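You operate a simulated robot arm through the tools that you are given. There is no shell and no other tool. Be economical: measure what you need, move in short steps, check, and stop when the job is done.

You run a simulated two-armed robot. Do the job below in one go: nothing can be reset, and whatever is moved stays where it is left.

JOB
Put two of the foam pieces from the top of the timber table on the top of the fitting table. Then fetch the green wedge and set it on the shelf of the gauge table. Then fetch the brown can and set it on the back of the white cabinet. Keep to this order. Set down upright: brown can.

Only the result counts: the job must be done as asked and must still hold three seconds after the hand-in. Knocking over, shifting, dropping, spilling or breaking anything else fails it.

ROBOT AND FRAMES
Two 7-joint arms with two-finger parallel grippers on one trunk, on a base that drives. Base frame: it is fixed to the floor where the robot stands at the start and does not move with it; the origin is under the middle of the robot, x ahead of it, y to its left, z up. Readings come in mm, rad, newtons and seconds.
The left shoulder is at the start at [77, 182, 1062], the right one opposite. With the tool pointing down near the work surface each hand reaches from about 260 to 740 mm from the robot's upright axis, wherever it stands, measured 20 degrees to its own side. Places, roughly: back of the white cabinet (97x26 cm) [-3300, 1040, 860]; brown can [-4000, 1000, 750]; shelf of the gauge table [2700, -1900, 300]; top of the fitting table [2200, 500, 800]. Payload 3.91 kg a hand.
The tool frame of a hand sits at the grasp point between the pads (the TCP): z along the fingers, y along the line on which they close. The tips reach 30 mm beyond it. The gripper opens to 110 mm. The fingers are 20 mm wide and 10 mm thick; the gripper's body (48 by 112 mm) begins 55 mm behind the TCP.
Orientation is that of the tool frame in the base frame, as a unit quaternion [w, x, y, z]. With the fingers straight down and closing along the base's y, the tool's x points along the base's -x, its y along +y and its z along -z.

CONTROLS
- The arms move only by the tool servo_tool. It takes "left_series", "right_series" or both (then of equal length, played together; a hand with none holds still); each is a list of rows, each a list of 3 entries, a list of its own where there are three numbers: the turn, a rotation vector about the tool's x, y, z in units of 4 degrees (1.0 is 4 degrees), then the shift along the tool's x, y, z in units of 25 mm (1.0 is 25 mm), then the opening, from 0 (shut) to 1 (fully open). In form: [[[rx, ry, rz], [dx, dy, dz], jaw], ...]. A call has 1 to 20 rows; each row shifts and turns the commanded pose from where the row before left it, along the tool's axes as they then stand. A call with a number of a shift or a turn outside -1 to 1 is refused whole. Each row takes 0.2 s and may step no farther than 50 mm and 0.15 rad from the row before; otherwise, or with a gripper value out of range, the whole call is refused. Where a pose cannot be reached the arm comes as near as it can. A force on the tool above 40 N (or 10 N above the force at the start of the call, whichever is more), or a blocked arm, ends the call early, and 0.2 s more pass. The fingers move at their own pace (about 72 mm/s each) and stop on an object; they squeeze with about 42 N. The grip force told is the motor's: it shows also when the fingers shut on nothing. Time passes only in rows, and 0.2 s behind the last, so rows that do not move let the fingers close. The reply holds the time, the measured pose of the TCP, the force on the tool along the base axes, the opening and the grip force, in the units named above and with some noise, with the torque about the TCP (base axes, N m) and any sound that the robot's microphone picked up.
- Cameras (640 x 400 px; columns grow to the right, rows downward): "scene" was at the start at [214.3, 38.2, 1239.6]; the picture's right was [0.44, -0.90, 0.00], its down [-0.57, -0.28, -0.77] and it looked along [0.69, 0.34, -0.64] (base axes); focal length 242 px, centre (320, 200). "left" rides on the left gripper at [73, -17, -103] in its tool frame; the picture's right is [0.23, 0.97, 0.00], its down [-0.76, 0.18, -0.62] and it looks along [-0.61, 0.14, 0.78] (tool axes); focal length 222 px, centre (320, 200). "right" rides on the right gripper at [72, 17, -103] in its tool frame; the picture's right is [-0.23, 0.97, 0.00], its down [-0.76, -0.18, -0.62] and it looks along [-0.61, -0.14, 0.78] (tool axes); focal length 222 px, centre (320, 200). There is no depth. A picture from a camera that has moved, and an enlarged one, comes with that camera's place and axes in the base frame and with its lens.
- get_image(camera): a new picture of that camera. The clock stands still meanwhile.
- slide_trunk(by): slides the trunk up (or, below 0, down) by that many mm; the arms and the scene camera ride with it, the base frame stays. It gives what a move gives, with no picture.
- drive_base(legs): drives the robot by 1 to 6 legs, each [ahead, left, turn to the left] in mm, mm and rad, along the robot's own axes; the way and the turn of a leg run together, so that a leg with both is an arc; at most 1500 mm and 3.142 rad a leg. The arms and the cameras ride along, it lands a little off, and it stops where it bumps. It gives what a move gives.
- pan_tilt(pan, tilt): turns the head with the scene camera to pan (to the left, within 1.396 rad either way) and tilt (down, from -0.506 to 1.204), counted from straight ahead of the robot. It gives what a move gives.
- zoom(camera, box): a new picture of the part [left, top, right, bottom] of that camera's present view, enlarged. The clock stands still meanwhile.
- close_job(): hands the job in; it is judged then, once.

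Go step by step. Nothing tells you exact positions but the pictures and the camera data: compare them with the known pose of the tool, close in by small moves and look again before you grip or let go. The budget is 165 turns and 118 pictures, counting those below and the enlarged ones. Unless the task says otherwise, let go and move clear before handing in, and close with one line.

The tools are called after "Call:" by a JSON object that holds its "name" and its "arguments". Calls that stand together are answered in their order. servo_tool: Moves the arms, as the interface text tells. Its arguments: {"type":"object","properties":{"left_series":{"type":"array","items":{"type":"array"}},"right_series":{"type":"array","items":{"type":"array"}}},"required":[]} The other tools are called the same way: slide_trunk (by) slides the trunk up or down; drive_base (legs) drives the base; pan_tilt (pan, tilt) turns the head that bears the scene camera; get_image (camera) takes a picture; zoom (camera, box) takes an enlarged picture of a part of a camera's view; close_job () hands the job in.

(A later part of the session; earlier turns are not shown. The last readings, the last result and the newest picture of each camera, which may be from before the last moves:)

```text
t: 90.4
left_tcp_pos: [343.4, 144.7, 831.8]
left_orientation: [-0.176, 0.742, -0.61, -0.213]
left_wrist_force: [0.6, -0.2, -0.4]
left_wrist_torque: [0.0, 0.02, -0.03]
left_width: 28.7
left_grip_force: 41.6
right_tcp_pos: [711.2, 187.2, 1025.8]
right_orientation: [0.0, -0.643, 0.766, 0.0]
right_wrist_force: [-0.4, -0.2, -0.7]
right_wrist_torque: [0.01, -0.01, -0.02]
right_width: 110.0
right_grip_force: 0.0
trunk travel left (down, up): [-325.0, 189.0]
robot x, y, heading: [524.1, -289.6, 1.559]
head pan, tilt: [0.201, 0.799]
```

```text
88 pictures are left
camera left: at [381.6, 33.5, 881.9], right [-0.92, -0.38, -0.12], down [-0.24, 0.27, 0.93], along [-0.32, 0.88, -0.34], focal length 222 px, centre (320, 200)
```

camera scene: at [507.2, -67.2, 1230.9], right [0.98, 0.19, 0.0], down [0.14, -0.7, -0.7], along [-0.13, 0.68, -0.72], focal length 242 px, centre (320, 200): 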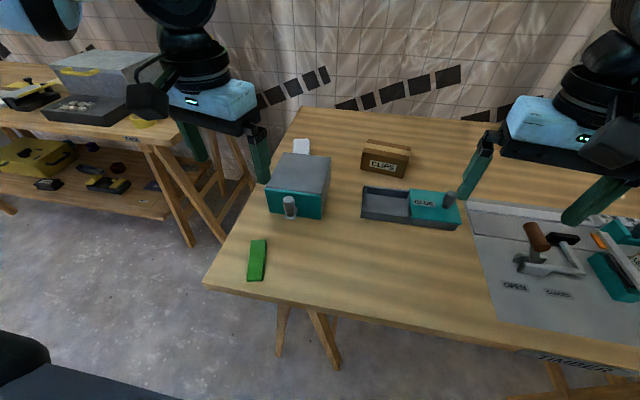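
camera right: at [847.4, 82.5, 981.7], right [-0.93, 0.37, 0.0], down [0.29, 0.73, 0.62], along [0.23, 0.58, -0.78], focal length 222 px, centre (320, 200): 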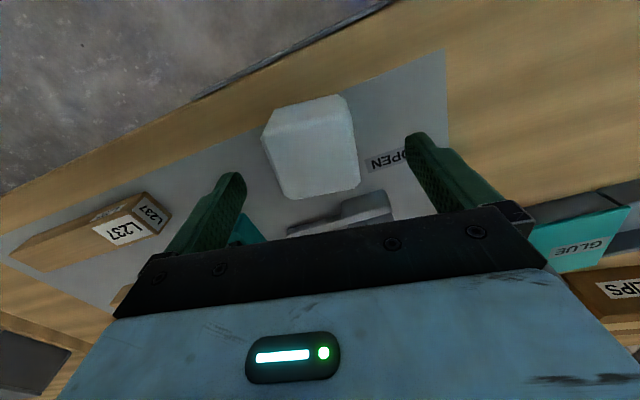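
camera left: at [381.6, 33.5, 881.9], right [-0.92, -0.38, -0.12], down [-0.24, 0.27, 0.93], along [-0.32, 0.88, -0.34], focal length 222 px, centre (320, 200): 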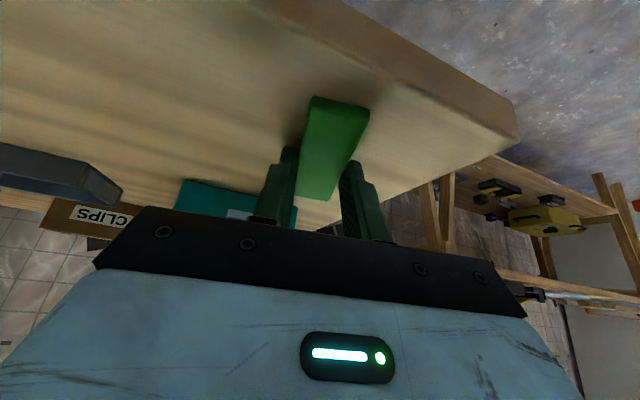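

Wedge gripped. I'm lifting it, tucking the right hand up and back, then driving to a standoff in front of the gauge table.

Call:
{"name": "servo_tool", "arguments": {"left_series": [[[0, 0, 0], [-0.53, 0, -0.848], 0], [[0, 0, 0], [-0.53, 0, -0.848], 0], [[0, 0, 0], [-0.53, 0, -0.848], 0], [[0, 0, 0], [-0.53, 0, -0.848], 0], [[0, 0, 0], [-0.53, 0, -0.848], 0], [[0, 0, 0], [-0.53, 0, -0.848], 0], [[0, 0, 0], [0, 0, 0], 0], [[0, 0, 0], [0, 0, 0], 0]], "right_series": [[[0, 0, 0], [0.75, 0, -1], 1], [[0, 0, 0], [0.75, 0, -1], 1], [[0, 0, 0], [0.75, 0, -1], 1], [[0, 0, 0], [0.75, 0, -1], 1], [[0, 0, 0], [0.75, 0, -1], 1], [[0, 0, 0], [0.75, 0, -1], 1], [[0, 0, 0], [0.75, 0, -1], 1], [[0, 0, 0], [0.75, 0, -1], 1]]}}

Call:
{"name": "drive_base", "arguments": {"legs": [[-600, 0, 0], [0, 0, -1.56], [1230, 0, 0], [0, -1150, 0]]}}

Call:
{"name": "slide_trunk", "arguments": {"by": -325}}

Call:
{"name": "pan_tilt", "arguments": {"pan": 0, "tilt": 0.5}}

Call:
{"name": "get_image", "arguments": {"camera": "scene"}}

```text
t: 91.7
left_tcp_pos: [341.2, 142.5, 972.4]
left_orientation: [-0.175, 0.743, -0.61, -0.213]
left_wrist_force: [1.1, -0.2, 0.7]
left_wrist_torque: [0.0, -0.01, 0.0]
left_width: 28.4
left_grip_force: 41.9
right_tcp_pos: [697.7, 87.9, 1162.8]
right_orientation: [0.003, -0.639, 0.769, -0.006]
right_wrist_force: [4.0, 4.9, -11.0]
right_wrist_torque: [0.44, -0.06, 0.11]
right_width: 110.0
right_grip_force: 0.0
trunk travel left (down, up): [-325.0, 189.0]
robot x, y, heading: [522.1, -284.1, 1.566]
head pan, tilt: [0.201, 0.799]
stopped in row 6 (right hand): the force on the tool passed its limit at 69 N (the readings are from after the stop); the commanded pose is now the measured one
```

```text
t: 114.7
left_tcp_pos: [2197.5, -1818.8, 972.7]
left_orientation: [0.274, -0.109, 0.955, 0.031]
left_wrist_force: [-0.1, 0.0, 0.7]
left_wrist_torque: [0.01, 0.01, 0.02]
left_width: 28.7
left_grip_force: 42.3
right_tcp_pos: [2153.7, -2175.4, 1162.6]
right_orientation: [-0.002, 0.076, 0.997, -0.005]
right_wrist_force: [16.9, -9.3, -14.5]
right_wrist_torque: [0.47, 0.59, 0.19]
right_width: 110.2
right_grip_force: 0.1
trunk travel left (down, up): [-325.0, 189.0]
robot x, y, heading: [1777.2, -2017.0, 0.025]
head pan, tilt: [0.201, 0.799]
```

```text
t: 115.4
left_tcp_pos: [2199.2, -1818.7, 949.5]
left_orientation: [0.272, -0.11, 0.955, 0.032]
left_wrist_force: [0.3, -0.2, -0.6]
left_wrist_torque: [0.03, 0.03, 0.01]
left_width: 28.6
left_grip_force: 42.1
right_tcp_pos: [2158.7, -2178.5, 1138.2]
right_orientation: [-0.007, 0.081, 0.997, -0.007]
right_wrist_force: [7.0, 0.4, -6.2]
right_wrist_torque: [-0.29, 0.26, -0.3]
right_width: 109.9
right_grip_force: 0.1
trunk travel left (down, up): [-303.0, 211.0]
robot x, y, heading: [1777.1, -2016.4, 0.026]
head pan, tilt: [0.201, 0.799]
stopped: the force on the tool passed its limit at 46 N (the readings are from after the stop); the commanded pose is now the measured one
```

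```text
t: 116.2
left_tcp_pos: [2198.1, -1819.4, 949.3]
left_orientation: [0.271, -0.11, 0.956, 0.031]
left_wrist_force: [0.0, -0.2, -0.9]
left_wrist_torque: [0.03, -0.03, 0.0]
left_width: 29.0
left_grip_force: 41.8
right_tcp_pos: [2157.4, -2178.7, 1141.4]
right_orientation: [-0.007, 0.079, 0.997, -0.006]
right_wrist_force: [0.5, 1.3, 0.0]
right_wrist_torque: [0.02, 0.02, 0.0]
right_width: 109.8
right_grip_force: 0.2
trunk travel left (down, up): [-303.0, 211.0]
robot x, y, heading: [1775.7, -2010.1, 0.029]
head pan, tilt: [0.0, 0.499]
```

```text
87 pictures are left
camera scene: at [2009.1, -2007.7, 1234.7], right [0.03, -1.0, 0.0], down [-0.48, -0.01, -0.88], along [0.88, 0.02, -0.48], focal length 242 px, centre (320, 200)
```

scene: 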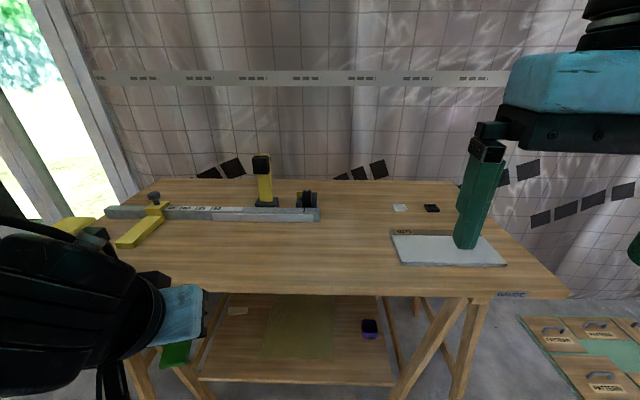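

The right arm brushed something of the robot's own while retracting. I'm moving it outward and forward, then I'll lower the trunk.

Call:
{"name": "servo_tool", "arguments": {"right_series": [[[0, 0, 0], [-0.5, -0.8, 0], 1], [[0, 0, 0], [-0.5, -0.8, 0], 1], [[0, 0, 0], [-0.5, -0.8, 0], 1], [[0, 0, 0], [-0.5, -0.8, 0], 1], [[0, 0, 0], [-0.5, -0.8, 0], 1]]}}

Call:
{"name": "slide_trunk", "arguments": {"by": -303}}

Call:
{"name": "get_image", "arguments": {"camera": "scene"}}

Call:
{"name": "get_image", "arguments": {"camera": "left"}}

```text
t: 117.4
left_tcp_pos: [2197.6, -1818.3, 949.0]
left_orientation: [0.272, -0.109, 0.956, 0.031]
left_wrist_force: [0.1, 0.4, 0.4]
left_wrist_torque: [0.01, 0.0, 0.0]
left_width: 28.5
left_grip_force: 41.4
right_tcp_pos: [2202.1, -2287.6, 1139.4]
right_orientation: [-0.005, 0.079, 0.997, -0.004]
right_wrist_force: [-0.1, 0.1, -0.2]
right_wrist_torque: [0.01, 0.02, -0.01]
right_width: 109.9
right_grip_force: 0.1
trunk travel left (down, up): [-303.0, 211.0]
robot x, y, heading: [1770.6, -2015.2, 0.026]
head pan, tilt: [0.0, 0.499]
```

```text
t: 120.4
left_tcp_pos: [2236.2, -1818.7, 593.1]
left_orientation: [0.19, -0.107, 0.975, 0.038]
left_wrist_force: [0.1, 0.3, -1.0]
left_wrist_torque: [-0.02, 0.04, 0.04]
left_width: 28.7
left_grip_force: 41.8
right_tcp_pos: [2273.4, -2285.3, 781.9]
right_orientation: [-0.091, 0.078, 0.993, -0.015]
right_wrist_force: [-0.6, 0.4, 0.3]
right_wrist_torque: [0.01, 0.02, 0.01]
right_width: 110.2
right_grip_force: 0.1
trunk travel left (down, up): [0.0, 514.0]
robot x, y, heading: [1779.5, -2016.4, 0.027]
head pan, tilt: [0.0, 0.499]
```

```text
86 pictures are left
camera scene: at [2110.0, -2005.2, 916.6], right [0.03, -1.0, 0.0], down [-0.48, -0.01, -0.88], along [0.88, 0.02, -0.48], focal length 242 px, centre (320, 200)
```

scene: 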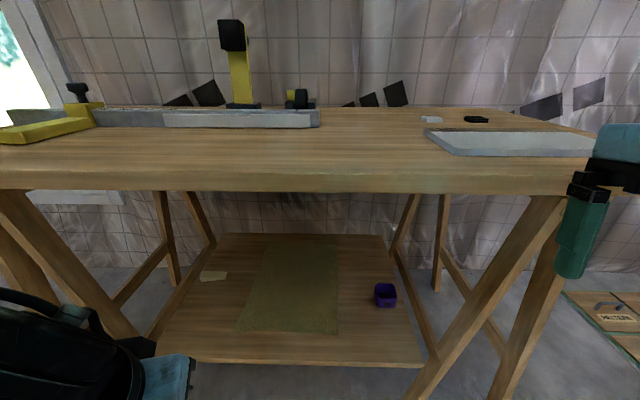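

```text
85 pictures are left
camera left: at [2137.1, -1861.0, 660.1], right [-0.42, 0.9, -0.05], down [0.42, 0.25, 0.87], along [0.8, 0.35, -0.49], focal length 222 px, centre (320, 200)
```

left: 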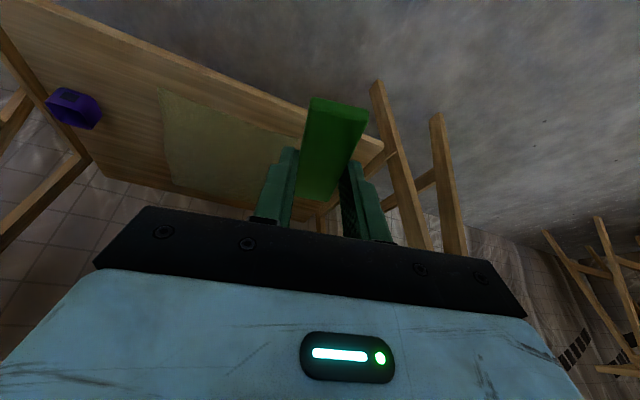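

Lowering the trunk leaned the torso, which pitched the tools about 10°. I'm correcting the left tool back to level the wedge and lowering it in front of the table, and moving the right hand outward past the table end.

Call:
{"name": "servo_tool", "arguments": {"left_series": [[[0.17, -0.81, 0], [0, 0, 0], 0], [[0.17, -0.81, 0], [0, 0, 0], 0], [[0.17, -0.81, 0], [0, 0, 0], 0], [[0, 0, 0], [0.513, 0, 0.817], 0], [[0, 0, 0], [0.513, 0, 0.817], 0], [[0, 0, 0], [0.513, 0, 0.817], 0], [[0, 0, 0], [0.513, 0, 0.817], 0], [[0, 0, 0], [0.513, 0, 0.817], 0], [[0, 0, 0], [0.513, 0, 0.817], 0], [[0, 0, 0], [0.513, 0, 0.817], 0], [[0, 0, 0], [0.513, 0, 0.817], 0]], "right_series": [[[0, 0, 0], [0, -1, 0], 1], [[0, 0, 0], [0, -1, 0], 1], [[0, 0, 0], [0, -1, 0], 1], [[0, 0, 0], [0, -1, 0], 1], [[0, 0, 0], [0, -0.6, 0], 1], [[0, 0, 0], [0, 0, 0], 1], [[0, 0, 0], [0, 0, 0], 1], [[0, 0, 0], [0, 0, 0], 1], [[0, 0, 0], [0, 0, 0], 1], [[0, 0, 0], [0, 0, 0], 1], [[0, 0, 0], [0, 0, 0], 1]]}}

Call:
{"name": "get_image", "arguments": {"camera": "scene"}}

Call:
{"name": "get_image", "arguments": {"camera": "left"}}

```text
t: 122.8
left_tcp_pos: [2259.9, -1828.2, 401.3]
left_orientation: [0.274, -0.1, 0.956, 0.029]
left_wrist_force: [-0.2, -1.1, -0.3]
left_wrist_torque: [-0.02, 0.01, 0.02]
left_width: 28.7
left_grip_force: 42.3
left hand out of reach, approached as far as the arm can: row 1, 2, 3
right_tcp_pos: [2266.2, -2370.2, 737.4]
right_orientation: [-0.09, 0.078, 0.993, -0.014]
right_wrist_force: [0.3, 0.8, -0.4]
right_wrist_torque: [-0.01, -0.01, 0.04]
right_width: 110.0
right_grip_force: 0.1
right hand out of reach, approached as far as the arm can: row 1, 2, 3, 4, 5
trunk travel left (down, up): [0.0, 514.0]
robot x, y, heading: [1779.0, -2014.9, 0.027]
head pan, tilt: [0.0, 0.499]
```

```text
84 pictures are left
camera scene: at [2110.1, -2005.2, 916.6], right [0.03, -1.0, 0.0], down [-0.48, -0.01, -0.88], along [0.88, 0.02, -0.48], focal length 242 px, centre (320, 200)
```

scene: 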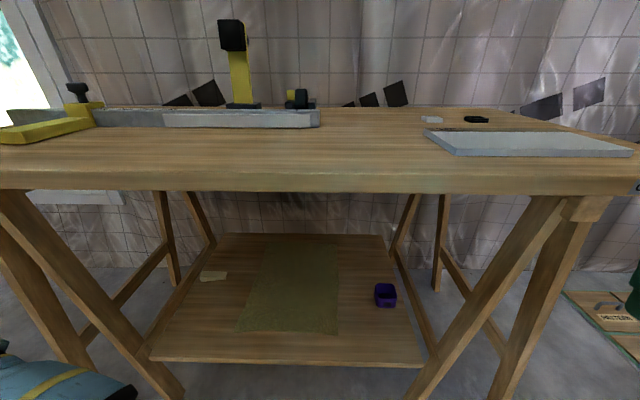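

```text
83 pictures are left
camera left: at [2150.1, -1868.2, 450.9], right [-0.39, 0.91, -0.12], down [0.27, 0.24, 0.93], along [0.88, 0.33, -0.34], focal length 222 px, centre (320, 200)
```

left: 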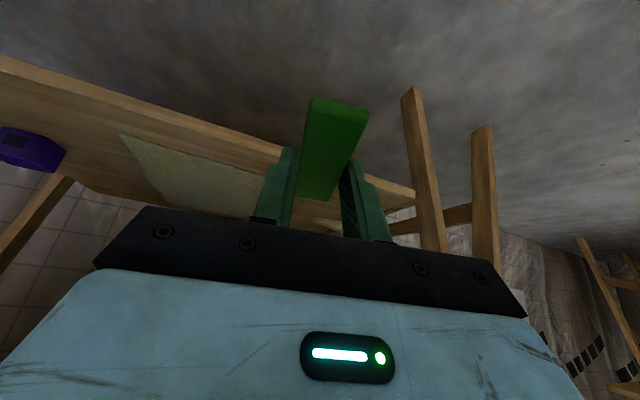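

Call:
{"name": "zoom", "arguments": {"camera": "left", "box": [100, 60, 420, 260]}}

```text
2.00 times, centred on (260, 160) of left
camera zoom: at [2150.1, -1868.2, 450.9], right [-0.39, 0.91, -0.12], down [0.27, 0.24, 0.93], along [0.88, 0.33, -0.34], focal length 444 px, centre (440, 280)
```

zoom: 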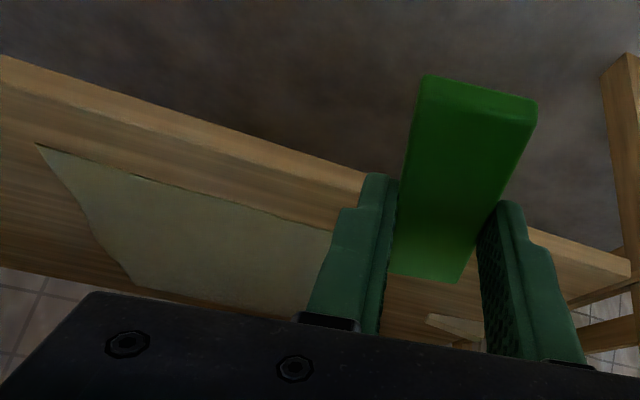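

The shelf top is at about z 299; I'll place the wedge on bare shelf left of the mat, near y≈-1715. First I'm pulling the right hand back and down so it stays clear of the table.

Call:
{"name": "servo_tool", "arguments": {"right_series": [[[0, 0, 0], [0.67, -0.09, 1], 1], [[0, 0, 0], [0.67, -0.09, 1], 1], [[0, 0, 0], [0.67, -0.09, 1], 1], [[0, 0, 0], [0.67, -0.09, 1], 1], [[0, 0, 0], [0.67, -0.09, 1], 1], [[0, 0, 0], [0.67, -0.09, 1], 1], [[0, 0, 0], [0.67, -0.09, 1], 1]]}}

Call:
{"name": "drive_base", "arguments": {"legs": [[0, 105, -0.02]]}}

Call:
{"name": "get_image", "arguments": {"camera": "left"}}

Call:
{"name": "get_image", "arguments": {"camera": "scene"}}

```text
t: 124.4
left_tcp_pos: [2260.2, -1826.8, 401.5]
left_orientation: [0.274, -0.1, 0.956, 0.031]
left_wrist_force: [0.0, 0.7, -0.6]
left_wrist_torque: [-0.03, -0.01, -0.01]
left_width: 28.3
left_grip_force: 42.2
right_tcp_pos: [2130.9, -2371.9, 588.8]
right_orientation: [-0.09, 0.078, 0.993, -0.015]
right_wrist_force: [-0.1, -0.8, -0.4]
right_wrist_torque: [0.02, 0.0, 0.0]
right_width: 109.8
right_grip_force: 0.0
right hand out of reach, approached as far as the arm can: row 7
trunk travel left (down, up): [0.0, 514.0]
robot x, y, heading: [1775.9, -2012.6, 0.028]
head pan, tilt: [0.0, 0.499]
```

```text
t: 126.0
left_tcp_pos: [2261.0, -1731.1, 401.3]
left_orientation: [0.274, -0.092, 0.957, 0.027]
left_wrist_force: [0.3, -0.3, 0.2]
left_wrist_torque: [0.0, -0.02, -0.04]
left_width: 28.4
left_grip_force: 41.9
right_tcp_pos: [2123.6, -2275.2, 588.6]
right_orientation: [-0.092, 0.088, 0.992, -0.014]
right_wrist_force: [0.0, -0.1, -0.2]
right_wrist_torque: [-0.04, 0.02, 0.01]
right_width: 109.9
right_grip_force: 0.1
trunk travel left (down, up): [0.0, 514.0]
robot x, y, heading: [1774.7, -1908.0, 0.011]
head pan, tilt: [0.0, 0.499]
```

```text
81 pictures are left
camera left: at [2150.9, -1770.3, 451.1], right [-0.37, 0.92, -0.12], down [0.28, 0.23, 0.93], along [0.89, 0.32, -0.34], focal length 222 px, centre (320, 200)
```

left: 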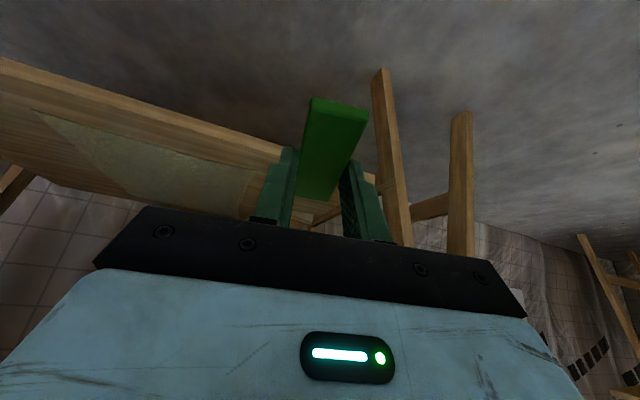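

```text
80 pictures are left
camera scene: at [2108.4, -1906.5, 916.6], right [0.01, -1.0, 0.0], down [-0.48, 0.0, -0.88], along [0.88, 0.01, -0.48], focal length 242 px, centre (320, 200)
```

scene: 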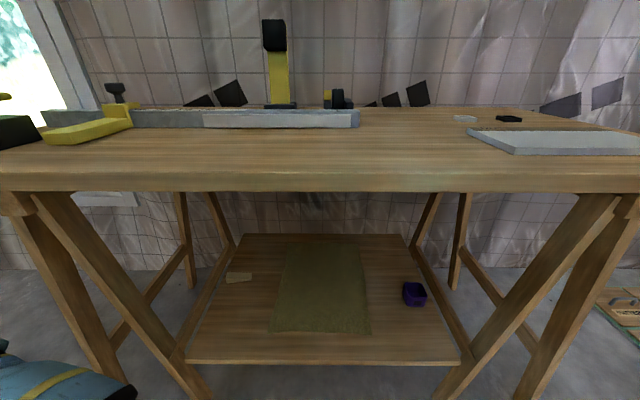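

Call:
{"name": "drive_base", "arguments": {"legs": [[135, 0, 0]]}}

Call:
{"name": "get_image", "arguments": {"camera": "left"}}

```text
t: 127.3
left_tcp_pos: [2399.3, -1729.4, 401.5]
left_orientation: [0.273, -0.092, 0.957, 0.028]
left_wrist_force: [-0.4, -0.4, 0.1]
left_wrist_torque: [-0.03, 0.02, -0.02]
left_width: 28.7
left_grip_force: 42.4
right_tcp_pos: [2261.0, -2273.1, 589.1]
right_orientation: [-0.091, 0.088, 0.992, -0.013]
right_wrist_force: [-0.7, 0.2, -0.3]
right_wrist_torque: [0.03, 0.01, -0.03]
right_width: 109.8
right_grip_force: 0.0
trunk travel left (down, up): [0.0, 514.0]
robot x, y, heading: [1910.5, -1903.9, 0.008]
head pan, tilt: [0.0, 0.499]
```

```text
79 pictures are left
camera left: at [2288.3, -1769.3, 451.1], right [-0.37, 0.92, -0.12], down [0.28, 0.23, 0.93], along [0.88, 0.32, -0.34], focal length 222 px, centre (320, 200)
```

left: 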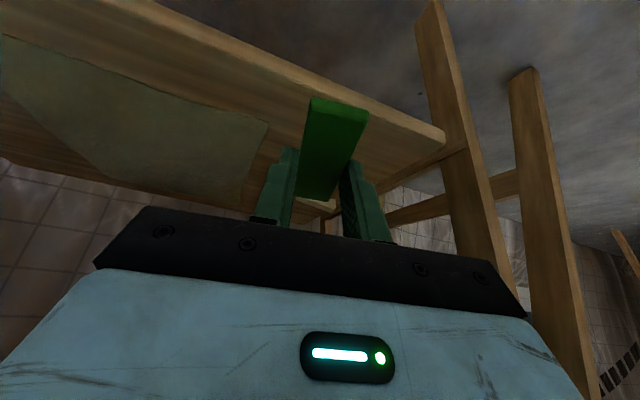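

Call:
{"name": "servo_tool", "arguments": {"left_series": [[[0, 0, 0], [-0.434, -0.154, 0.8], 0], [[0, 0, 0], [-0.434, -0.154, 0.8], 0], [[0, 0, 0], [-0.434, -0.154, 0.8], 0], [[0, 0, 0], [-0.434, -0.154, 0.8], 0], [[0, 0, 0], [-0.434, -0.154, 0.8], 0]]}}

Call:
{"name": "get_image", "arguments": {"camera": "left"}}

Call:
{"name": "get_image", "arguments": {"camera": "scene"}}

```text
t: 128.5
left_tcp_pos: [2499.9, -1730.1, 344.3]
left_orientation: [0.273, -0.092, 0.957, 0.027]
left_wrist_force: [-0.5, -0.8, 0.5]
left_wrist_torque: [-0.01, 0.02, -0.03]
left_width: 28.5
left_grip_force: 41.3
right_tcp_pos: [2260.9, -2273.3, 588.5]
right_orientation: [-0.091, 0.088, 0.992, -0.013]
right_wrist_force: [0.0, 0.3, -0.6]
right_wrist_torque: [-0.03, 0.0, -0.01]
right_width: 109.8
right_grip_force: 0.1
trunk travel left (down, up): [0.0, 514.0]
robot x, y, heading: [1914.5, -1907.5, 0.005]
head pan, tilt: [0.0, 0.499]
```

```text
78 pictures are left
camera left: at [2389.0, -1769.4, 393.9], right [-0.37, 0.92, -0.12], down [0.28, 0.23, 0.93], along [0.88, 0.32, -0.34], focal length 222 px, centre (320, 200)
```

left: 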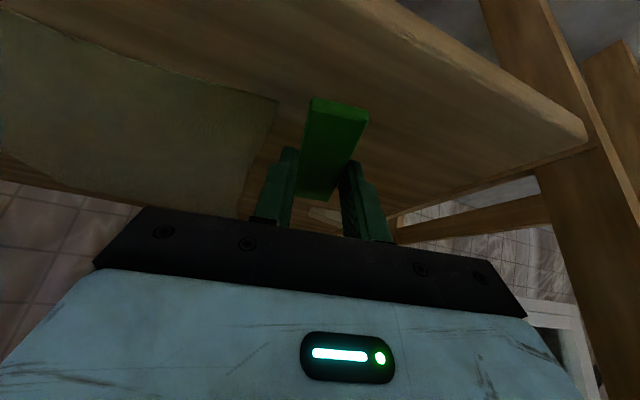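

```text
77 pictures are left
camera scene: at [2245.8, -1905.5, 916.6], right [0.01, -1.0, 0.0], down [-0.48, 0.0, -0.88], along [0.88, 0.01, -0.48], focal length 242 px, centre (320, 200)
```

scene: 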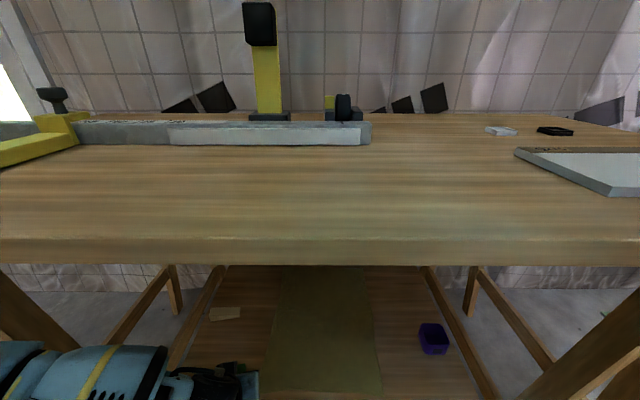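

Call:
{"name": "servo_tool", "arguments": {"left_series": [[[0, 0, 0], [0.043, 0, 0.068], 0], [[0, 0, 0], [0.043, 0, 0.068], 0], [[0, 0, 0], [0.043, 0, 0.068], 0], [[0, 0, 0], [0.043, 0, 0.068], 0]]}}

Call:
{"name": "servo_tool", "arguments": {"left_series": [[[0, 0, 0], [0.021, 0, 0.034], 0], [[0, 0, 0], [0.021, 0, 0.034], 0], [[0, 0, 0], [0.021, 0, 0.034], 0]]}}

```text
t: 129.5
left_tcp_pos: [2499.0, -1731.3, 338.1]
left_orientation: [0.274, -0.091, 0.957, 0.028]
left_wrist_force: [0.4, 0.2, -0.5]
left_wrist_torque: [-0.02, 0.03, 0.0]
left_width: 28.7
left_grip_force: 41.9
right_tcp_pos: [2261.1, -2274.0, 589.6]
right_orientation: [-0.091, 0.088, 0.992, -0.014]
right_wrist_force: [0.8, -1.2, -0.9]
right_wrist_torque: [-0.03, 0.02, -0.01]
right_width: 109.6
right_grip_force: 0.0
trunk travel left (down, up): [0.0, 514.0]
robot x, y, heading: [1908.4, -1909.6, 0.01]
head pan, tilt: [0.0, 0.499]
```

```text
t: 130.3
left_tcp_pos: [2498.7, -1731.0, 333.6]
left_orientation: [0.274, -0.091, 0.957, 0.028]
left_wrist_force: [-0.8, 0.8, 0.2]
left_wrist_torque: [0.0, 0.01, 0.0]
left_width: 28.6
left_grip_force: 42.1
right_tcp_pos: [2260.4, -2274.7, 588.0]
right_orientation: [-0.091, 0.088, 0.992, -0.013]
right_wrist_force: [-0.6, 0.2, -0.5]
right_wrist_torque: [0.03, -0.01, 0.03]
right_width: 110.0
right_grip_force: 0.0
trunk travel left (down, up): [0.0, 514.0]
robot x, y, heading: [1909.5, -1907.0, 0.008]
head pan, tilt: [0.0, 0.499]
```

Call:
{"name": "servo_tool", "arguments": {"left_series": [[[0, 0, 0], [0.021, 0, 0.034], 0], [[0, 0, 0], [0.021, 0, 0.034], 0]]}}

Call:
{"name": "zoom", "arguments": {"camera": "left", "box": [200, 60, 440, 240]}}

```text
t: 130.9
left_tcp_pos: [2499.7, -1730.5, 333.3]
left_orientation: [0.274, -0.092, 0.957, 0.028]
left_wrist_force: [-0.6, -0.5, 0.2]
left_wrist_torque: [-0.01, 0.01, -0.01]
left_width: 28.7
left_grip_force: 42.2
right_tcp_pos: [2261.4, -2274.4, 588.4]
right_orientation: [-0.091, 0.088, 0.992, -0.014]
right_wrist_force: [0.0, 0.2, 0.2]
right_wrist_torque: [0.01, 0.02, -0.01]
right_width: 110.1
right_grip_force: 0.2
trunk travel left (down, up): [0.0, 514.0]
robot x, y, heading: [1913.9, -1908.3, 0.01]
head pan, tilt: [0.0, 0.499]
```

```text
2.22 times, centred on (320, 150) of left
camera zoom: at [2389.0, -1769.9, 381.7], right [-0.37, 0.92, -0.12], down [0.28, 0.23, 0.93], along [0.88, 0.32, -0.34], focal length 494 px, centre (320, 311)
```

zoom: 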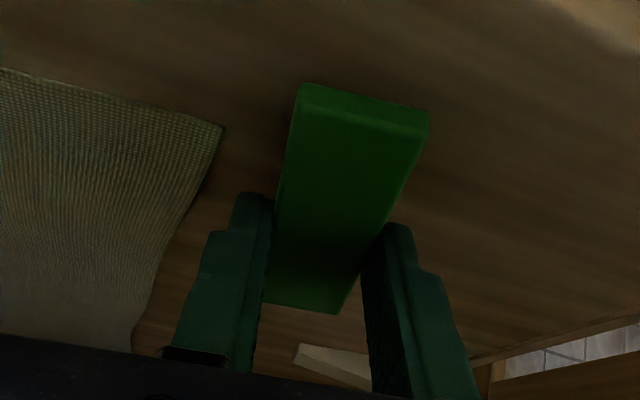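

Call:
{"name": "servo_tool", "arguments": {"left_series": [[[0, 0, 0], [0.021, 0, 0.034], 0], [[0, 0, 0], [0.021, 0, 0.034], 0]]}}

Call:
{"name": "servo_tool", "arguments": {"left_series": [[[0, 0, 0], [0.021, 0, 0.034], 0], [[0, 0, 0], [0.021, 0, 0.034], 0]]}}

```text
t: 131.5
left_tcp_pos: [2501.2, -1730.5, 331.2]
left_orientation: [0.275, -0.091, 0.957, 0.027]
left_wrist_force: [-0.3, 0.4, -0.1]
left_wrist_torque: [0.04, 0.02, 0.05]
left_width: 28.5
left_grip_force: 42.1
right_tcp_pos: [2263.4, -2273.7, 589.0]
right_orientation: [-0.092, 0.088, 0.992, -0.014]
right_wrist_force: [-0.2, 1.5, 0.4]
right_wrist_torque: [-0.02, 0.0, -0.01]
right_width: 110.0
right_grip_force: 0.0
trunk travel left (down, up): [0.0, 514.0]
robot x, y, heading: [1905.3, -1911.1, 0.006]
head pan, tilt: [0.0, 0.499]
```

```text
t: 132.1
left_tcp_pos: [2499.4, -1730.5, 328.9]
left_orientation: [0.274, -0.092, 0.957, 0.028]
left_wrist_force: [-0.2, 0.8, -0.8]
left_wrist_torque: [0.0, 0.01, 0.01]
left_width: 28.6
left_grip_force: 42.0
right_tcp_pos: [2260.5, -2274.1, 588.8]
right_orientation: [-0.091, 0.088, 0.992, -0.013]
right_wrist_force: [0.6, 0.5, -1.6]
right_wrist_torque: [0.0, 0.02, -0.02]
right_width: 109.8
right_grip_force: 0.0
trunk travel left (down, up): [0.0, 514.0]
robot x, y, heading: [1914.1, -1906.4, 0.009]
head pan, tilt: [0.0, 0.499]
```

Call:
{"name": "servo_tool", "arguments": {"left_series": [[[0, 0, 0], [0.021, 0, 0.034], 0], [[0, 0, 0], [0.021, 0, 0.034], 0]]}}

Call:
{"name": "servo_tool", "arguments": {"left_series": [[[0, 0, 0], [0.021, 0, 0.034], 0], [[0, 0, 0], [0.021, 0, 0.034], 0]]}}

Call:
{"name": "get_image", "arguments": {"camera": "left"}}

```text
t: 132.7
left_tcp_pos: [2500.6, -1731.2, 326.8]
left_orientation: [0.275, -0.091, 0.957, 0.027]
left_wrist_force: [0.5, 0.5, 0.0]
left_wrist_torque: [0.01, 0.01, 0.02]
left_width: 28.5
left_grip_force: 42.4
right_tcp_pos: [2260.0, -2273.3, 589.9]
right_orientation: [-0.091, 0.089, 0.992, -0.013]
right_wrist_force: [0.2, -0.2, -0.6]
right_wrist_torque: [0.01, 0.0, 0.03]
right_width: 109.8
right_grip_force: 0.2
trunk travel left (down, up): [0.0, 514.0]
robot x, y, heading: [1910.9, -1913.5, 0.007]
head pan, tilt: [0.0, 0.499]
```

```text
t: 133.3
left_tcp_pos: [2499.2, -1730.7, 324.6]
left_orientation: [0.275, -0.092, 0.957, 0.028]
left_wrist_force: [-0.3, 0.0, -0.4]
left_wrist_torque: [0.01, 0.02, 0.02]
left_width: 28.7
left_grip_force: 42.0
right_tcp_pos: [2261.4, -2273.5, 589.4]
right_orientation: [-0.092, 0.089, 0.992, -0.014]
right_wrist_force: [0.1, -0.8, 0.5]
right_wrist_torque: [-0.02, -0.02, -0.02]
right_width: 110.2
right_grip_force: 0.0
trunk travel left (down, up): [0.0, 514.0]
robot x, y, heading: [1914.8, -1909.9, 0.007]
head pan, tilt: [0.0, 0.499]
```

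```text
75 pictures are left
camera left: at [2389.2, -1769.8, 373.7], right [-0.37, 0.92, -0.12], down [0.28, 0.23, 0.93], along [0.89, 0.32, -0.34], focal length 222 px, centre (320, 200)
```

left: 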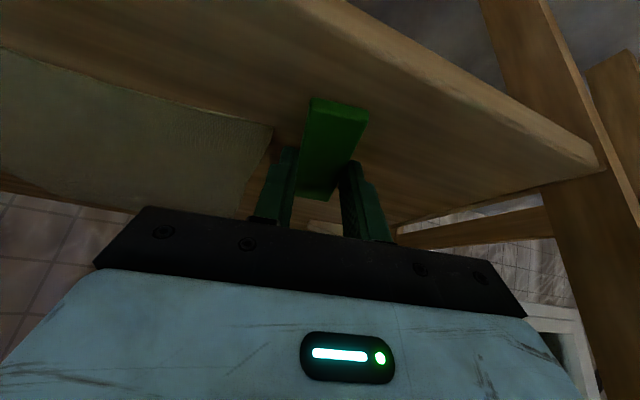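

Call:
{"name": "servo_tool", "arguments": {"left_series": [[[0, 0, 0], [0.021, 0, 0.034], 0], [[0, 0, 0], [0.021, 0, 0.034], 0], [[0, 0, 0], [0.021, 0, 0.034], 0], [[0, 0, 0], [0.021, 0, 0.034], 0]]}}

```text
t: 134.3
left_tcp_pos: [2500.4, -1730.2, 322.9]
left_orientation: [0.276, -0.092, 0.956, 0.028]
left_wrist_force: [-2.8, 1.8, 20.6]
left_wrist_torque: [-0.02, 0.49, 0.03]
left_width: 28.7
left_grip_force: 42.1
right_tcp_pos: [2260.2, -2274.5, 590.1]
right_orientation: [-0.09, 0.088, 0.992, -0.012]
right_wrist_force: [-1.1, -0.1, 0.4]
right_wrist_torque: [-0.03, -0.01, 0.0]
right_width: 109.7
right_grip_force: 0.1
trunk travel left (down, up): [0.0, 514.0]
robot x, y, heading: [1910.0, -1909.0, 0.011]
head pan, tilt: [0.0, 0.499]
```

Contact made. I'm releasing and backing out.

Call:
{"name": "servo_tool", "arguments": {"left_series": [[[0, 0, 0], [-0.02, 0, -0.03], 1], [[0, 0, 0], [0, 0, 0], 1], [[0, 0, 0], [0, 0, 0], 1], [[0, 0, 0], [0, 0, 0], 1], [[0, 0, 0], [0, 0, -1], 1], [[0, 0, 0], [0, 0, -1], 1]]}}

Call:
{"name": "get_image", "arguments": {"camera": "left"}}

```text
t: 135.7
left_tcp_pos: [2474.9, -1733.8, 363.4]
left_orientation: [0.275, -0.092, 0.957, 0.028]
left_wrist_force: [0.0, -0.4, 0.3]
left_wrist_torque: [-0.01, -0.02, 0.03]
left_width: 110.0
left_grip_force: 0.1
right_tcp_pos: [2261.4, -2272.7, 589.9]
right_orientation: [-0.092, 0.088, 0.992, -0.013]
right_wrist_force: [0.3, 0.4, 0.3]
right_wrist_torque: [0.0, 0.01, -0.01]
right_width: 110.4
right_grip_force: 0.0
trunk travel left (down, up): [0.0, 514.0]
robot x, y, heading: [1912.1, -1909.6, 0.005]
head pan, tilt: [0.0, 0.499]
```

```text
74 pictures are left
camera left: at [2364.6, -1773.4, 412.3], right [-0.37, 0.92, -0.12], down [0.28, 0.23, 0.93], along [0.88, 0.32, -0.34], focal length 222 px, centre (320, 200)
```

left: 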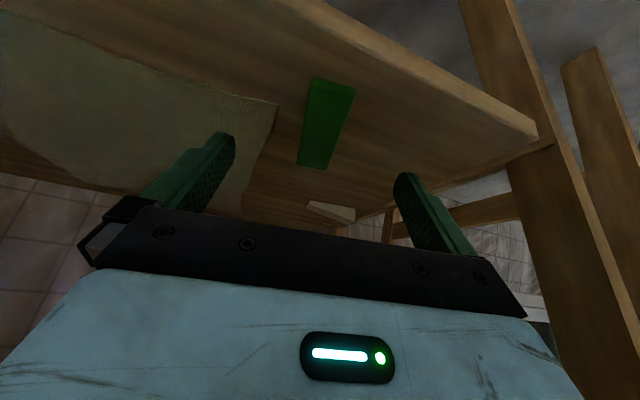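

The wedge is resting on the shelf. I'm backing out, raising the trunk, and turning to look toward the far side of the room (−x).

Call:
{"name": "drive_base", "arguments": {"legs": [[-600, 0, 0]]}}

Call:
{"name": "slide_trunk", "arguments": {"by": 325}}

Call:
{"name": "drive_base", "arguments": {"legs": [[-300, 0, 0], [0, 0, 2.4]]}}

Call:
{"name": "pan_tilt", "arguments": {"pan": 0.3, "tilt": 0.35}}

Call:
{"name": "get_image", "arguments": {"camera": "scene"}}

```text
t: 139.1
left_tcp_pos: [1870.4, -1738.2, 361.7]
left_orientation: [0.275, -0.09, 0.957, 0.028]
left_wrist_force: [0.4, 0.0, -0.4]
left_wrist_torque: [0.0, 0.02, 0.01]
left_width: 110.1
left_grip_force: 0.1
right_tcp_pos: [1655.6, -2278.9, 590.1]
right_orientation: [-0.091, 0.089, 0.992, -0.013]
right_wrist_force: [0.1, 1.0, -0.1]
right_wrist_torque: [-0.01, -0.04, 0.02]
right_width: 109.9
right_grip_force: 0.1
trunk travel left (down, up): [0.0, 514.0]
robot x, y, heading: [1304.9, -1909.1, 0.004]
head pan, tilt: [0.0, 0.499]
```

```text
t: 142.3
left_tcp_pos: [1884.4, -1739.4, 724.3]
left_orientation: [0.313, -0.091, 0.945, 0.024]
left_wrist_force: [1.3, 0.7, 0.2]
left_wrist_torque: [-0.01, 0.04, -0.03]
left_width: 109.9
left_grip_force: 0.1
right_tcp_pos: [1654.4, -2278.0, 913.6]
right_orientation: [-0.091, 0.089, 0.992, -0.013]
right_wrist_force: [0.7, -0.3, 0.3]
right_wrist_torque: [0.0, 0.02, -0.03]
right_width: 110.0
right_grip_force: 0.0
trunk travel left (down, up): [-325.0, 189.0]
robot x, y, heading: [1307.6, -1910.2, 0.004]
head pan, tilt: [0.0, 0.499]
```

```text
t: 150.1
left_tcp_pos: [456.4, -1659.8, 724.4]
left_orientation: [-0.089, 0.916, -0.251, -0.301]
left_wrist_force: [0.0, -0.1, -0.8]
left_wrist_torque: [0.02, -0.02, 0.04]
left_width: 110.1
left_grip_force: 0.2
right_tcp_pos: [986.0, -1409.1, 913.7]
right_orientation: [0.021, 0.896, -0.435, 0.089]
right_wrist_force: [1.0, -0.4, 0.8]
right_wrist_torque: [-0.01, 0.02, -0.01]
right_width: 110.0
right_grip_force: 0.0
trunk travel left (down, up): [-325.0, 189.0]
robot x, y, heading: [1005.1, -1917.5, 2.423]
head pan, tilt: [0.0, 0.499]
```

```text
t: 150.9
left_tcp_pos: [456.1, -1659.6, 724.2]
left_orientation: [-0.09, 0.916, -0.251, -0.301]
left_wrist_force: [-0.2, -0.3, -0.1]
left_wrist_torque: [0.01, 0.03, 0.0]
left_width: 110.0
left_grip_force: 0.2
right_tcp_pos: [984.8, -1408.0, 915.2]
right_orientation: [0.021, 0.895, -0.436, 0.089]
right_wrist_force: [0.3, -0.4, 0.0]
right_wrist_torque: [0.01, -0.01, -0.02]
right_width: 110.1
right_grip_force: 0.0
trunk travel left (down, up): [-325.0, 189.0]
robot x, y, heading: [1005.6, -1915.7, 2.42]
head pan, tilt: [0.3, 0.351]
```

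```text
73 pictures are left
camera scene: at [814.4, -1784.1, 1270.4], right [0.41, 0.91, 0.0], down [0.31, -0.14, -0.94], along [-0.86, 0.38, -0.34], focal length 242 px, centre (320, 200)
```

scene: 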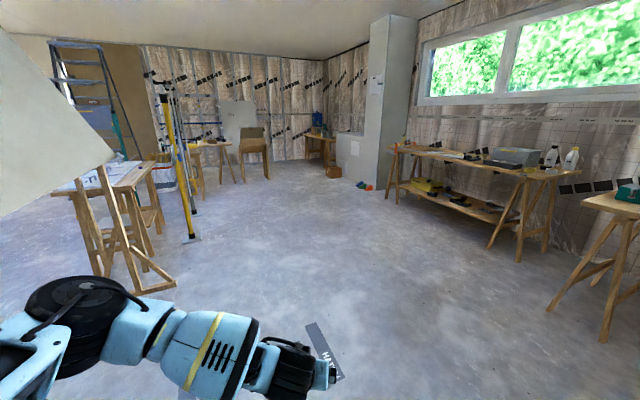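

Call:
{"name": "zoom", "arguments": {"camera": "scene", "box": [200, 80, 440, 220]}}

```text
2.67 times, centred on (320, 150) of scene
camera zoom: at [814.4, -1784.1, 1270.4], right [0.41, 0.91, 0.0], down [0.31, -0.14, -0.94], along [-0.86, 0.38, -0.34], focal length 645 px, centre (320, 333)
```

zoom: 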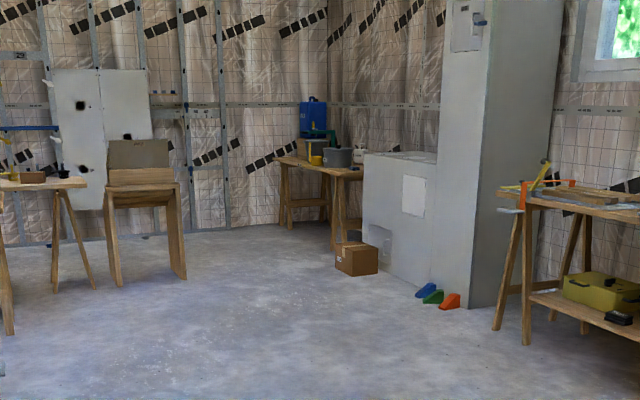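

The white cabinet stands beside the column, and the corner table behind it holds containers. The corridor there is clear, so I'm driving over.

Call:
{"name": "drive_base", "arguments": {"legs": [[0, 0, 0.343], [1500, 0, 0], [1500, 0, 0], [1300, 0, 0]]}}

Call:
{"name": "pan_tilt", "arguments": {"pan": -0.9, "tilt": 0.4}}

Call:
{"name": "get_image", "arguments": {"camera": "scene"}}

```text
t: 172.6
left_tcp_pos: [-3537.9, -64.7, 723.5]
left_orientation: [-0.046, 0.942, -0.119, -0.311]
left_wrist_force: [-0.1, 0.0, 0.1]
left_wrist_torque: [-0.02, -0.03, -0.03]
left_width: 109.7
left_grip_force: 0.1
right_tcp_pos: [-3098.1, 323.1, 914.7]
right_orientation: [0.008, 0.948, -0.306, 0.092]
right_wrist_force: [0.1, -0.3, 0.4]
right_wrist_torque: [-0.04, 0.0, 0.01]
right_width: 110.2
right_grip_force: 0.0
trunk travel left (down, up): [-325.0, 189.0]
robot x, y, heading: [-2939.9, -156.3, 2.698]
head pan, tilt: [0.3, 0.351]
```

```text
t: 174.0
left_tcp_pos: [-3536.4, -65.7, 723.7]
left_orientation: [-0.046, 0.942, -0.12, -0.311]
left_wrist_force: [-0.2, -0.3, -0.3]
left_wrist_torque: [-0.02, -0.03, 0.04]
left_width: 110.1
left_grip_force: 0.1
right_tcp_pos: [-3098.5, 322.7, 914.3]
right_orientation: [0.007, 0.948, -0.306, 0.092]
right_wrist_force: [0.2, -0.1, 0.7]
right_wrist_torque: [0.0, -0.01, -0.02]
right_width: 110.0
right_grip_force: 0.1
trunk travel left (down, up): [-325.0, 189.0]
robot x, y, heading: [-2938.2, -159.8, 2.704]
head pan, tilt: [-0.901, 0.4]
```

```text
71 pictures are left
camera scene: at [-3087.6, -8.1, 1265.9], right [0.97, 0.23, 0.0], down [0.09, -0.38, -0.92], along [-0.21, 0.9, -0.39], focal length 242 px, centre (320, 200)
```

scene: 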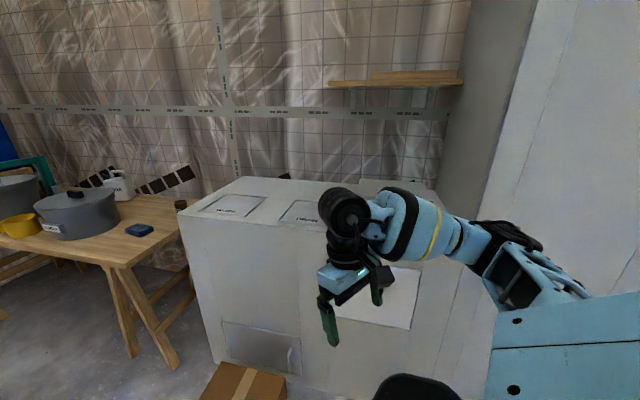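

Call:
{"name": "zoom", "arguments": {"camera": "scene", "box": [0, 130, 320, 270]}}

Call:
{"name": "zoom", "arguments": {"camera": "scene", "box": [150, 150, 330, 250]}}

```text
2.00 times, centred on (160, 200) of scene
camera zoom: at [-3087.6, -8.1, 1265.9], right [0.97, 0.23, 0.0], down [0.09, -0.38, -0.92], along [-0.21, 0.9, -0.39], focal length 484 px, centre (640, 200)
```

zoom: 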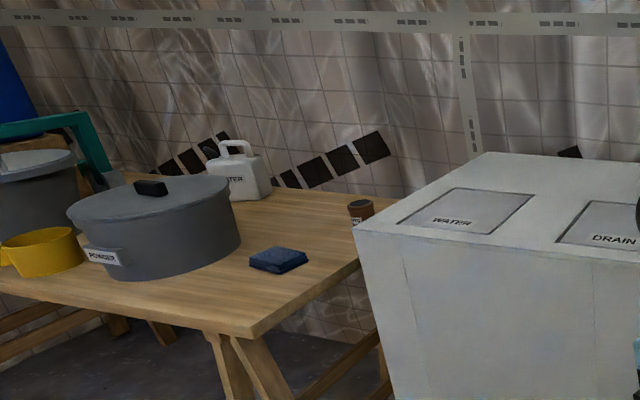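

```text
3.56 times, centred on (240, 200) of scene
camera zoom: at [-3087.6, -8.1, 1265.9], right [0.97, 0.23, 0.0], down [0.09, -0.38, -0.92], along [-0.21, 0.9, -0.39], focal length 860 px, centre (604, 200)
```

zoom: 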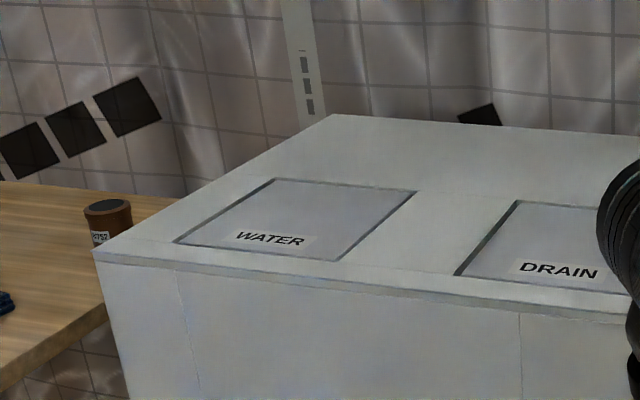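

The brown can stands on the corner table at roughly [-4000, 950], next to the cabinet. I'm raising the left arm out of the way and moving to the table front to use the right hand.

Call:
{"name": "servo_tool", "arguments": {"left_series": [[[0, 0, 0], [-0.088, 0.48, -0.98], 0.5], [[0, 0, 0], [-0.088, 0.48, -0.98], 0.5], [[0, 0, 0], [-0.088, 0.48, -0.98], 0.5], [[0, 0, 0], [-0.088, 0.48, -0.98], 0.5], [[0, 0, 0], [-0.088, 0.48, -0.98], 0.5], [[0, 0, 0], [-0.088, 0.48, -0.98], 0.5], [[0, 0, 0], [-0.088, 0.48, -0.98], 0.5], [[0, 0, 0], [-0.088, 0.48, -0.98], 0.5], [[0, 0, 0], [-0.088, 0.48, -0.98], 0.5], [[0, 0, 0], [-0.088, 0.48, -0.98], 0.5], [[0, 0, 0], [-0.088, 0.48, -0.98], 0.5], [[0, 0, 0], [-0.088, 0.48, -0.98], 0.5], [[0, 0, 0], [-0.088, 0.48, -0.98], 0.5], [[0, 0, 0], [-0.088, 0.48, -0.98], 0.5], [[0, 0, 0], [-0.088, 0.48, -0.98], 0.5]]}}

Call:
{"name": "drive_base", "arguments": {"legs": [[0, 0, -1.133], [0, 1240, 0]]}}

Call:
{"name": "pan_tilt", "arguments": {"pan": -0.1, "tilt": 0.5}}

Call:
{"name": "get_image", "arguments": {"camera": "scene"}}

```text
t: 177.2
left_tcp_pos: [-3437.2, -275.1, 1047.3]
left_orientation: [-0.046, 0.942, -0.119, -0.31]
left_wrist_force: [0.4, -0.2, 0.1]
left_wrist_torque: [0.01, 0.01, 0.01]
left_width: 54.9
left_grip_force: 0.0
left hand out of reach, approached as far as the arm can: row 10, 11, 12, 13, 14
right_tcp_pos: [-3097.9, 321.8, 915.1]
right_orientation: [0.008, 0.948, -0.306, 0.092]
right_wrist_force: [0.6, -0.1, -0.5]
right_wrist_torque: [-0.01, 0.03, -0.01]
right_width: 110.1
right_grip_force: 0.0
trunk travel left (down, up): [-325.0, 189.0]
robot x, y, heading: [-2938.9, -157.0, 2.701]
head pan, tilt: [-0.901, 0.4]
```

```text
t: 191.2
left_tcp_pos: [-4482.7, 273.9, 1046.5]
left_orientation: [-0.207, 0.726, -0.612, -0.235]
left_wrist_force: [0.5, 0.6, 0.7]
left_wrist_torque: [0.06, 0.0, 0.01]
left_width: 54.9
left_grip_force: 0.1
right_tcp_pos: [-3799.3, 209.2, 914.2]
right_orientation: [-0.055, -0.629, 0.772, -0.073]
right_wrist_force: [0.2, 0.6, 0.2]
right_wrist_torque: [0.01, 0.02, -0.02]
right_width: 110.0
right_grip_force: 0.0
trunk travel left (down, up): [-325.0, 189.0]
robot x, y, heading: [-4172.5, -130.7, 1.549]
head pan, tilt: [-0.901, 0.4]
```

```text
t: 192.3
left_tcp_pos: [-4482.8, 274.3, 1046.3]
left_orientation: [-0.207, 0.726, -0.613, -0.234]
left_wrist_force: [0.1, 0.2, -0.5]
left_wrist_torque: [-0.01, 0.0, -0.04]
left_width: 55.0
left_grip_force: 0.1
right_tcp_pos: [-3799.1, 209.2, 914.0]
right_orientation: [-0.057, -0.628, 0.772, -0.073]
right_wrist_force: [0.5, -0.1, 0.1]
right_wrist_torque: [0.02, -0.01, -0.03]
right_width: 109.8
right_grip_force: 0.0
trunk travel left (down, up): [-325.0, 189.0]
robot x, y, heading: [-4170.4, -131.9, 1.555]
head pan, tilt: [-0.099, 0.499]
```

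```text
68 pictures are left
camera scene: at [-4160.7, 98.0, 1256.8], right [0.99, -0.12, 0.0], down [-0.06, -0.48, -0.88], along [0.1, 0.87, -0.48], focal length 242 px, centre (320, 200)
```

scene: 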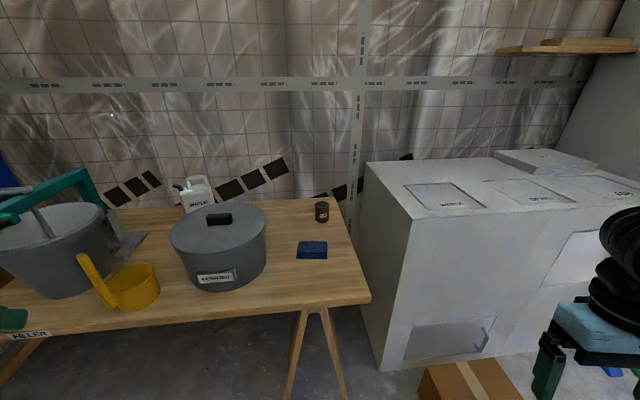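

The can is at about [-4058, 955, 740] on a table roughly 700 mm high. I'm orienting the right hand to a 45° forward tilt before approaching.

Call:
{"name": "servo_tool", "arguments": {"right_series": [[[0, 0, -0.5], [-1, 0, -0.6], 1], [[0, 0, -0.5], [-1, 0, -0.6], 1], [[0, 0, -0.5], [-1, 0, -0.6], 1], [[0, 0, -0.5], [-1, 0, -0.6], 1], [[0, 0, -0.5], [-1, 0, -0.6], 1], [[0, 0, -0.5], [-1, 0, -0.6], 1], [[0, -0.993, 0], [0, 0, 0], 1], [[0, -0.993, 0], [0, 0, 0], 1], [[0, -0.993, 0], [0, 0, 0], 1], [[0, -0.993, 0], [0, 0, 0], 1], [[0, -0.993, 0], [0, 0, 0], 1], [[0, -0.993, 0], [0, 0, 0], 1], [[0, -0.993, 0], [0, 0, 0], 1], [[0, -0.993, 0], [0, 0, 0], 1], [[0, -0.993, 0], [0, 0, 0], 1], [[0, -0.993, 0], [0, 0, 0], 1], [[0, -0.993, 0], [0, 0, 0], 1], [[0, -0.993, 0], [0, 0, 0], 1], [[0, -0.993, 0], [0, 0, 0], 1], [[0, -0.993, 0], [0, 0, 0], 1]]}}

Call:
{"name": "zoom", "arguments": {"camera": "scene", "box": [240, 150, 400, 310]}}

Call:
{"name": "zoom", "arguments": {"camera": "scene", "box": [360, 130, 640, 300]}}

```text
t: 196.5
left_tcp_pos: [-4482.6, 274.6, 1047.4]
left_orientation: [-0.207, 0.726, -0.612, -0.235]
left_wrist_force: [-0.5, -0.3, 0.6]
left_wrist_torque: [0.02, -0.01, -0.03]
left_width: 55.1
left_grip_force: 0.0
right_tcp_pos: [-3782.0, 371.4, 976.5]
right_orientation: [-0.271, 0.655, -0.651, -0.271]
right_wrist_force: [0.3, 0.7, -0.1]
right_wrist_torque: [-0.03, 0.0, -0.01]
right_width: 110.0
right_grip_force: 0.1
trunk travel left (down, up): [-325.0, 189.0]
robot x, y, heading: [-4173.6, -131.4, 1.555]
head pan, tilt: [-0.099, 0.499]
```

```text
2.50 times, centred on (320, 230) of scene
camera zoom: at [-4160.8, 97.8, 1256.8], right [0.99, -0.12, 0.0], down [-0.06, -0.48, -0.88], along [0.1, 0.87, -0.48], focal length 605 px, centre (320, 125)
```

zoom: 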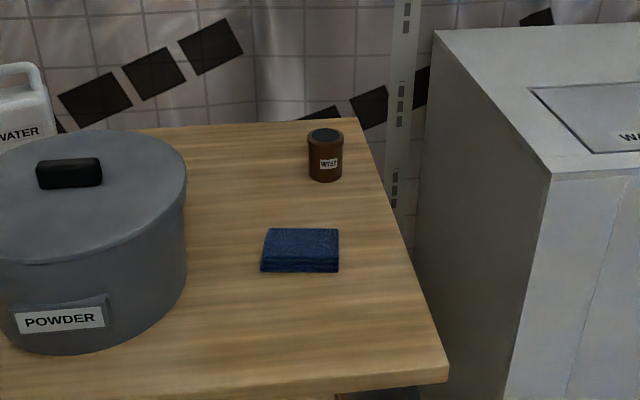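

```text
2.29 times, centred on (500, 215) of scene
camera zoom: at [-4160.8, 97.8, 1256.8], right [0.99, -0.12, 0.0], down [-0.06, -0.48, -0.88], along [0.1, 0.87, -0.48], focal length 553 px, centre (-91, 166)
```

zoom: 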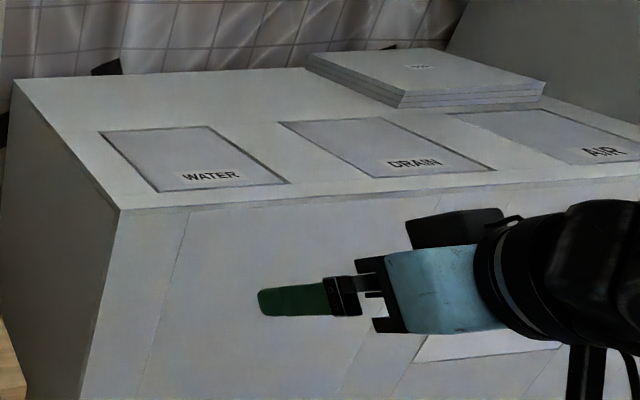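

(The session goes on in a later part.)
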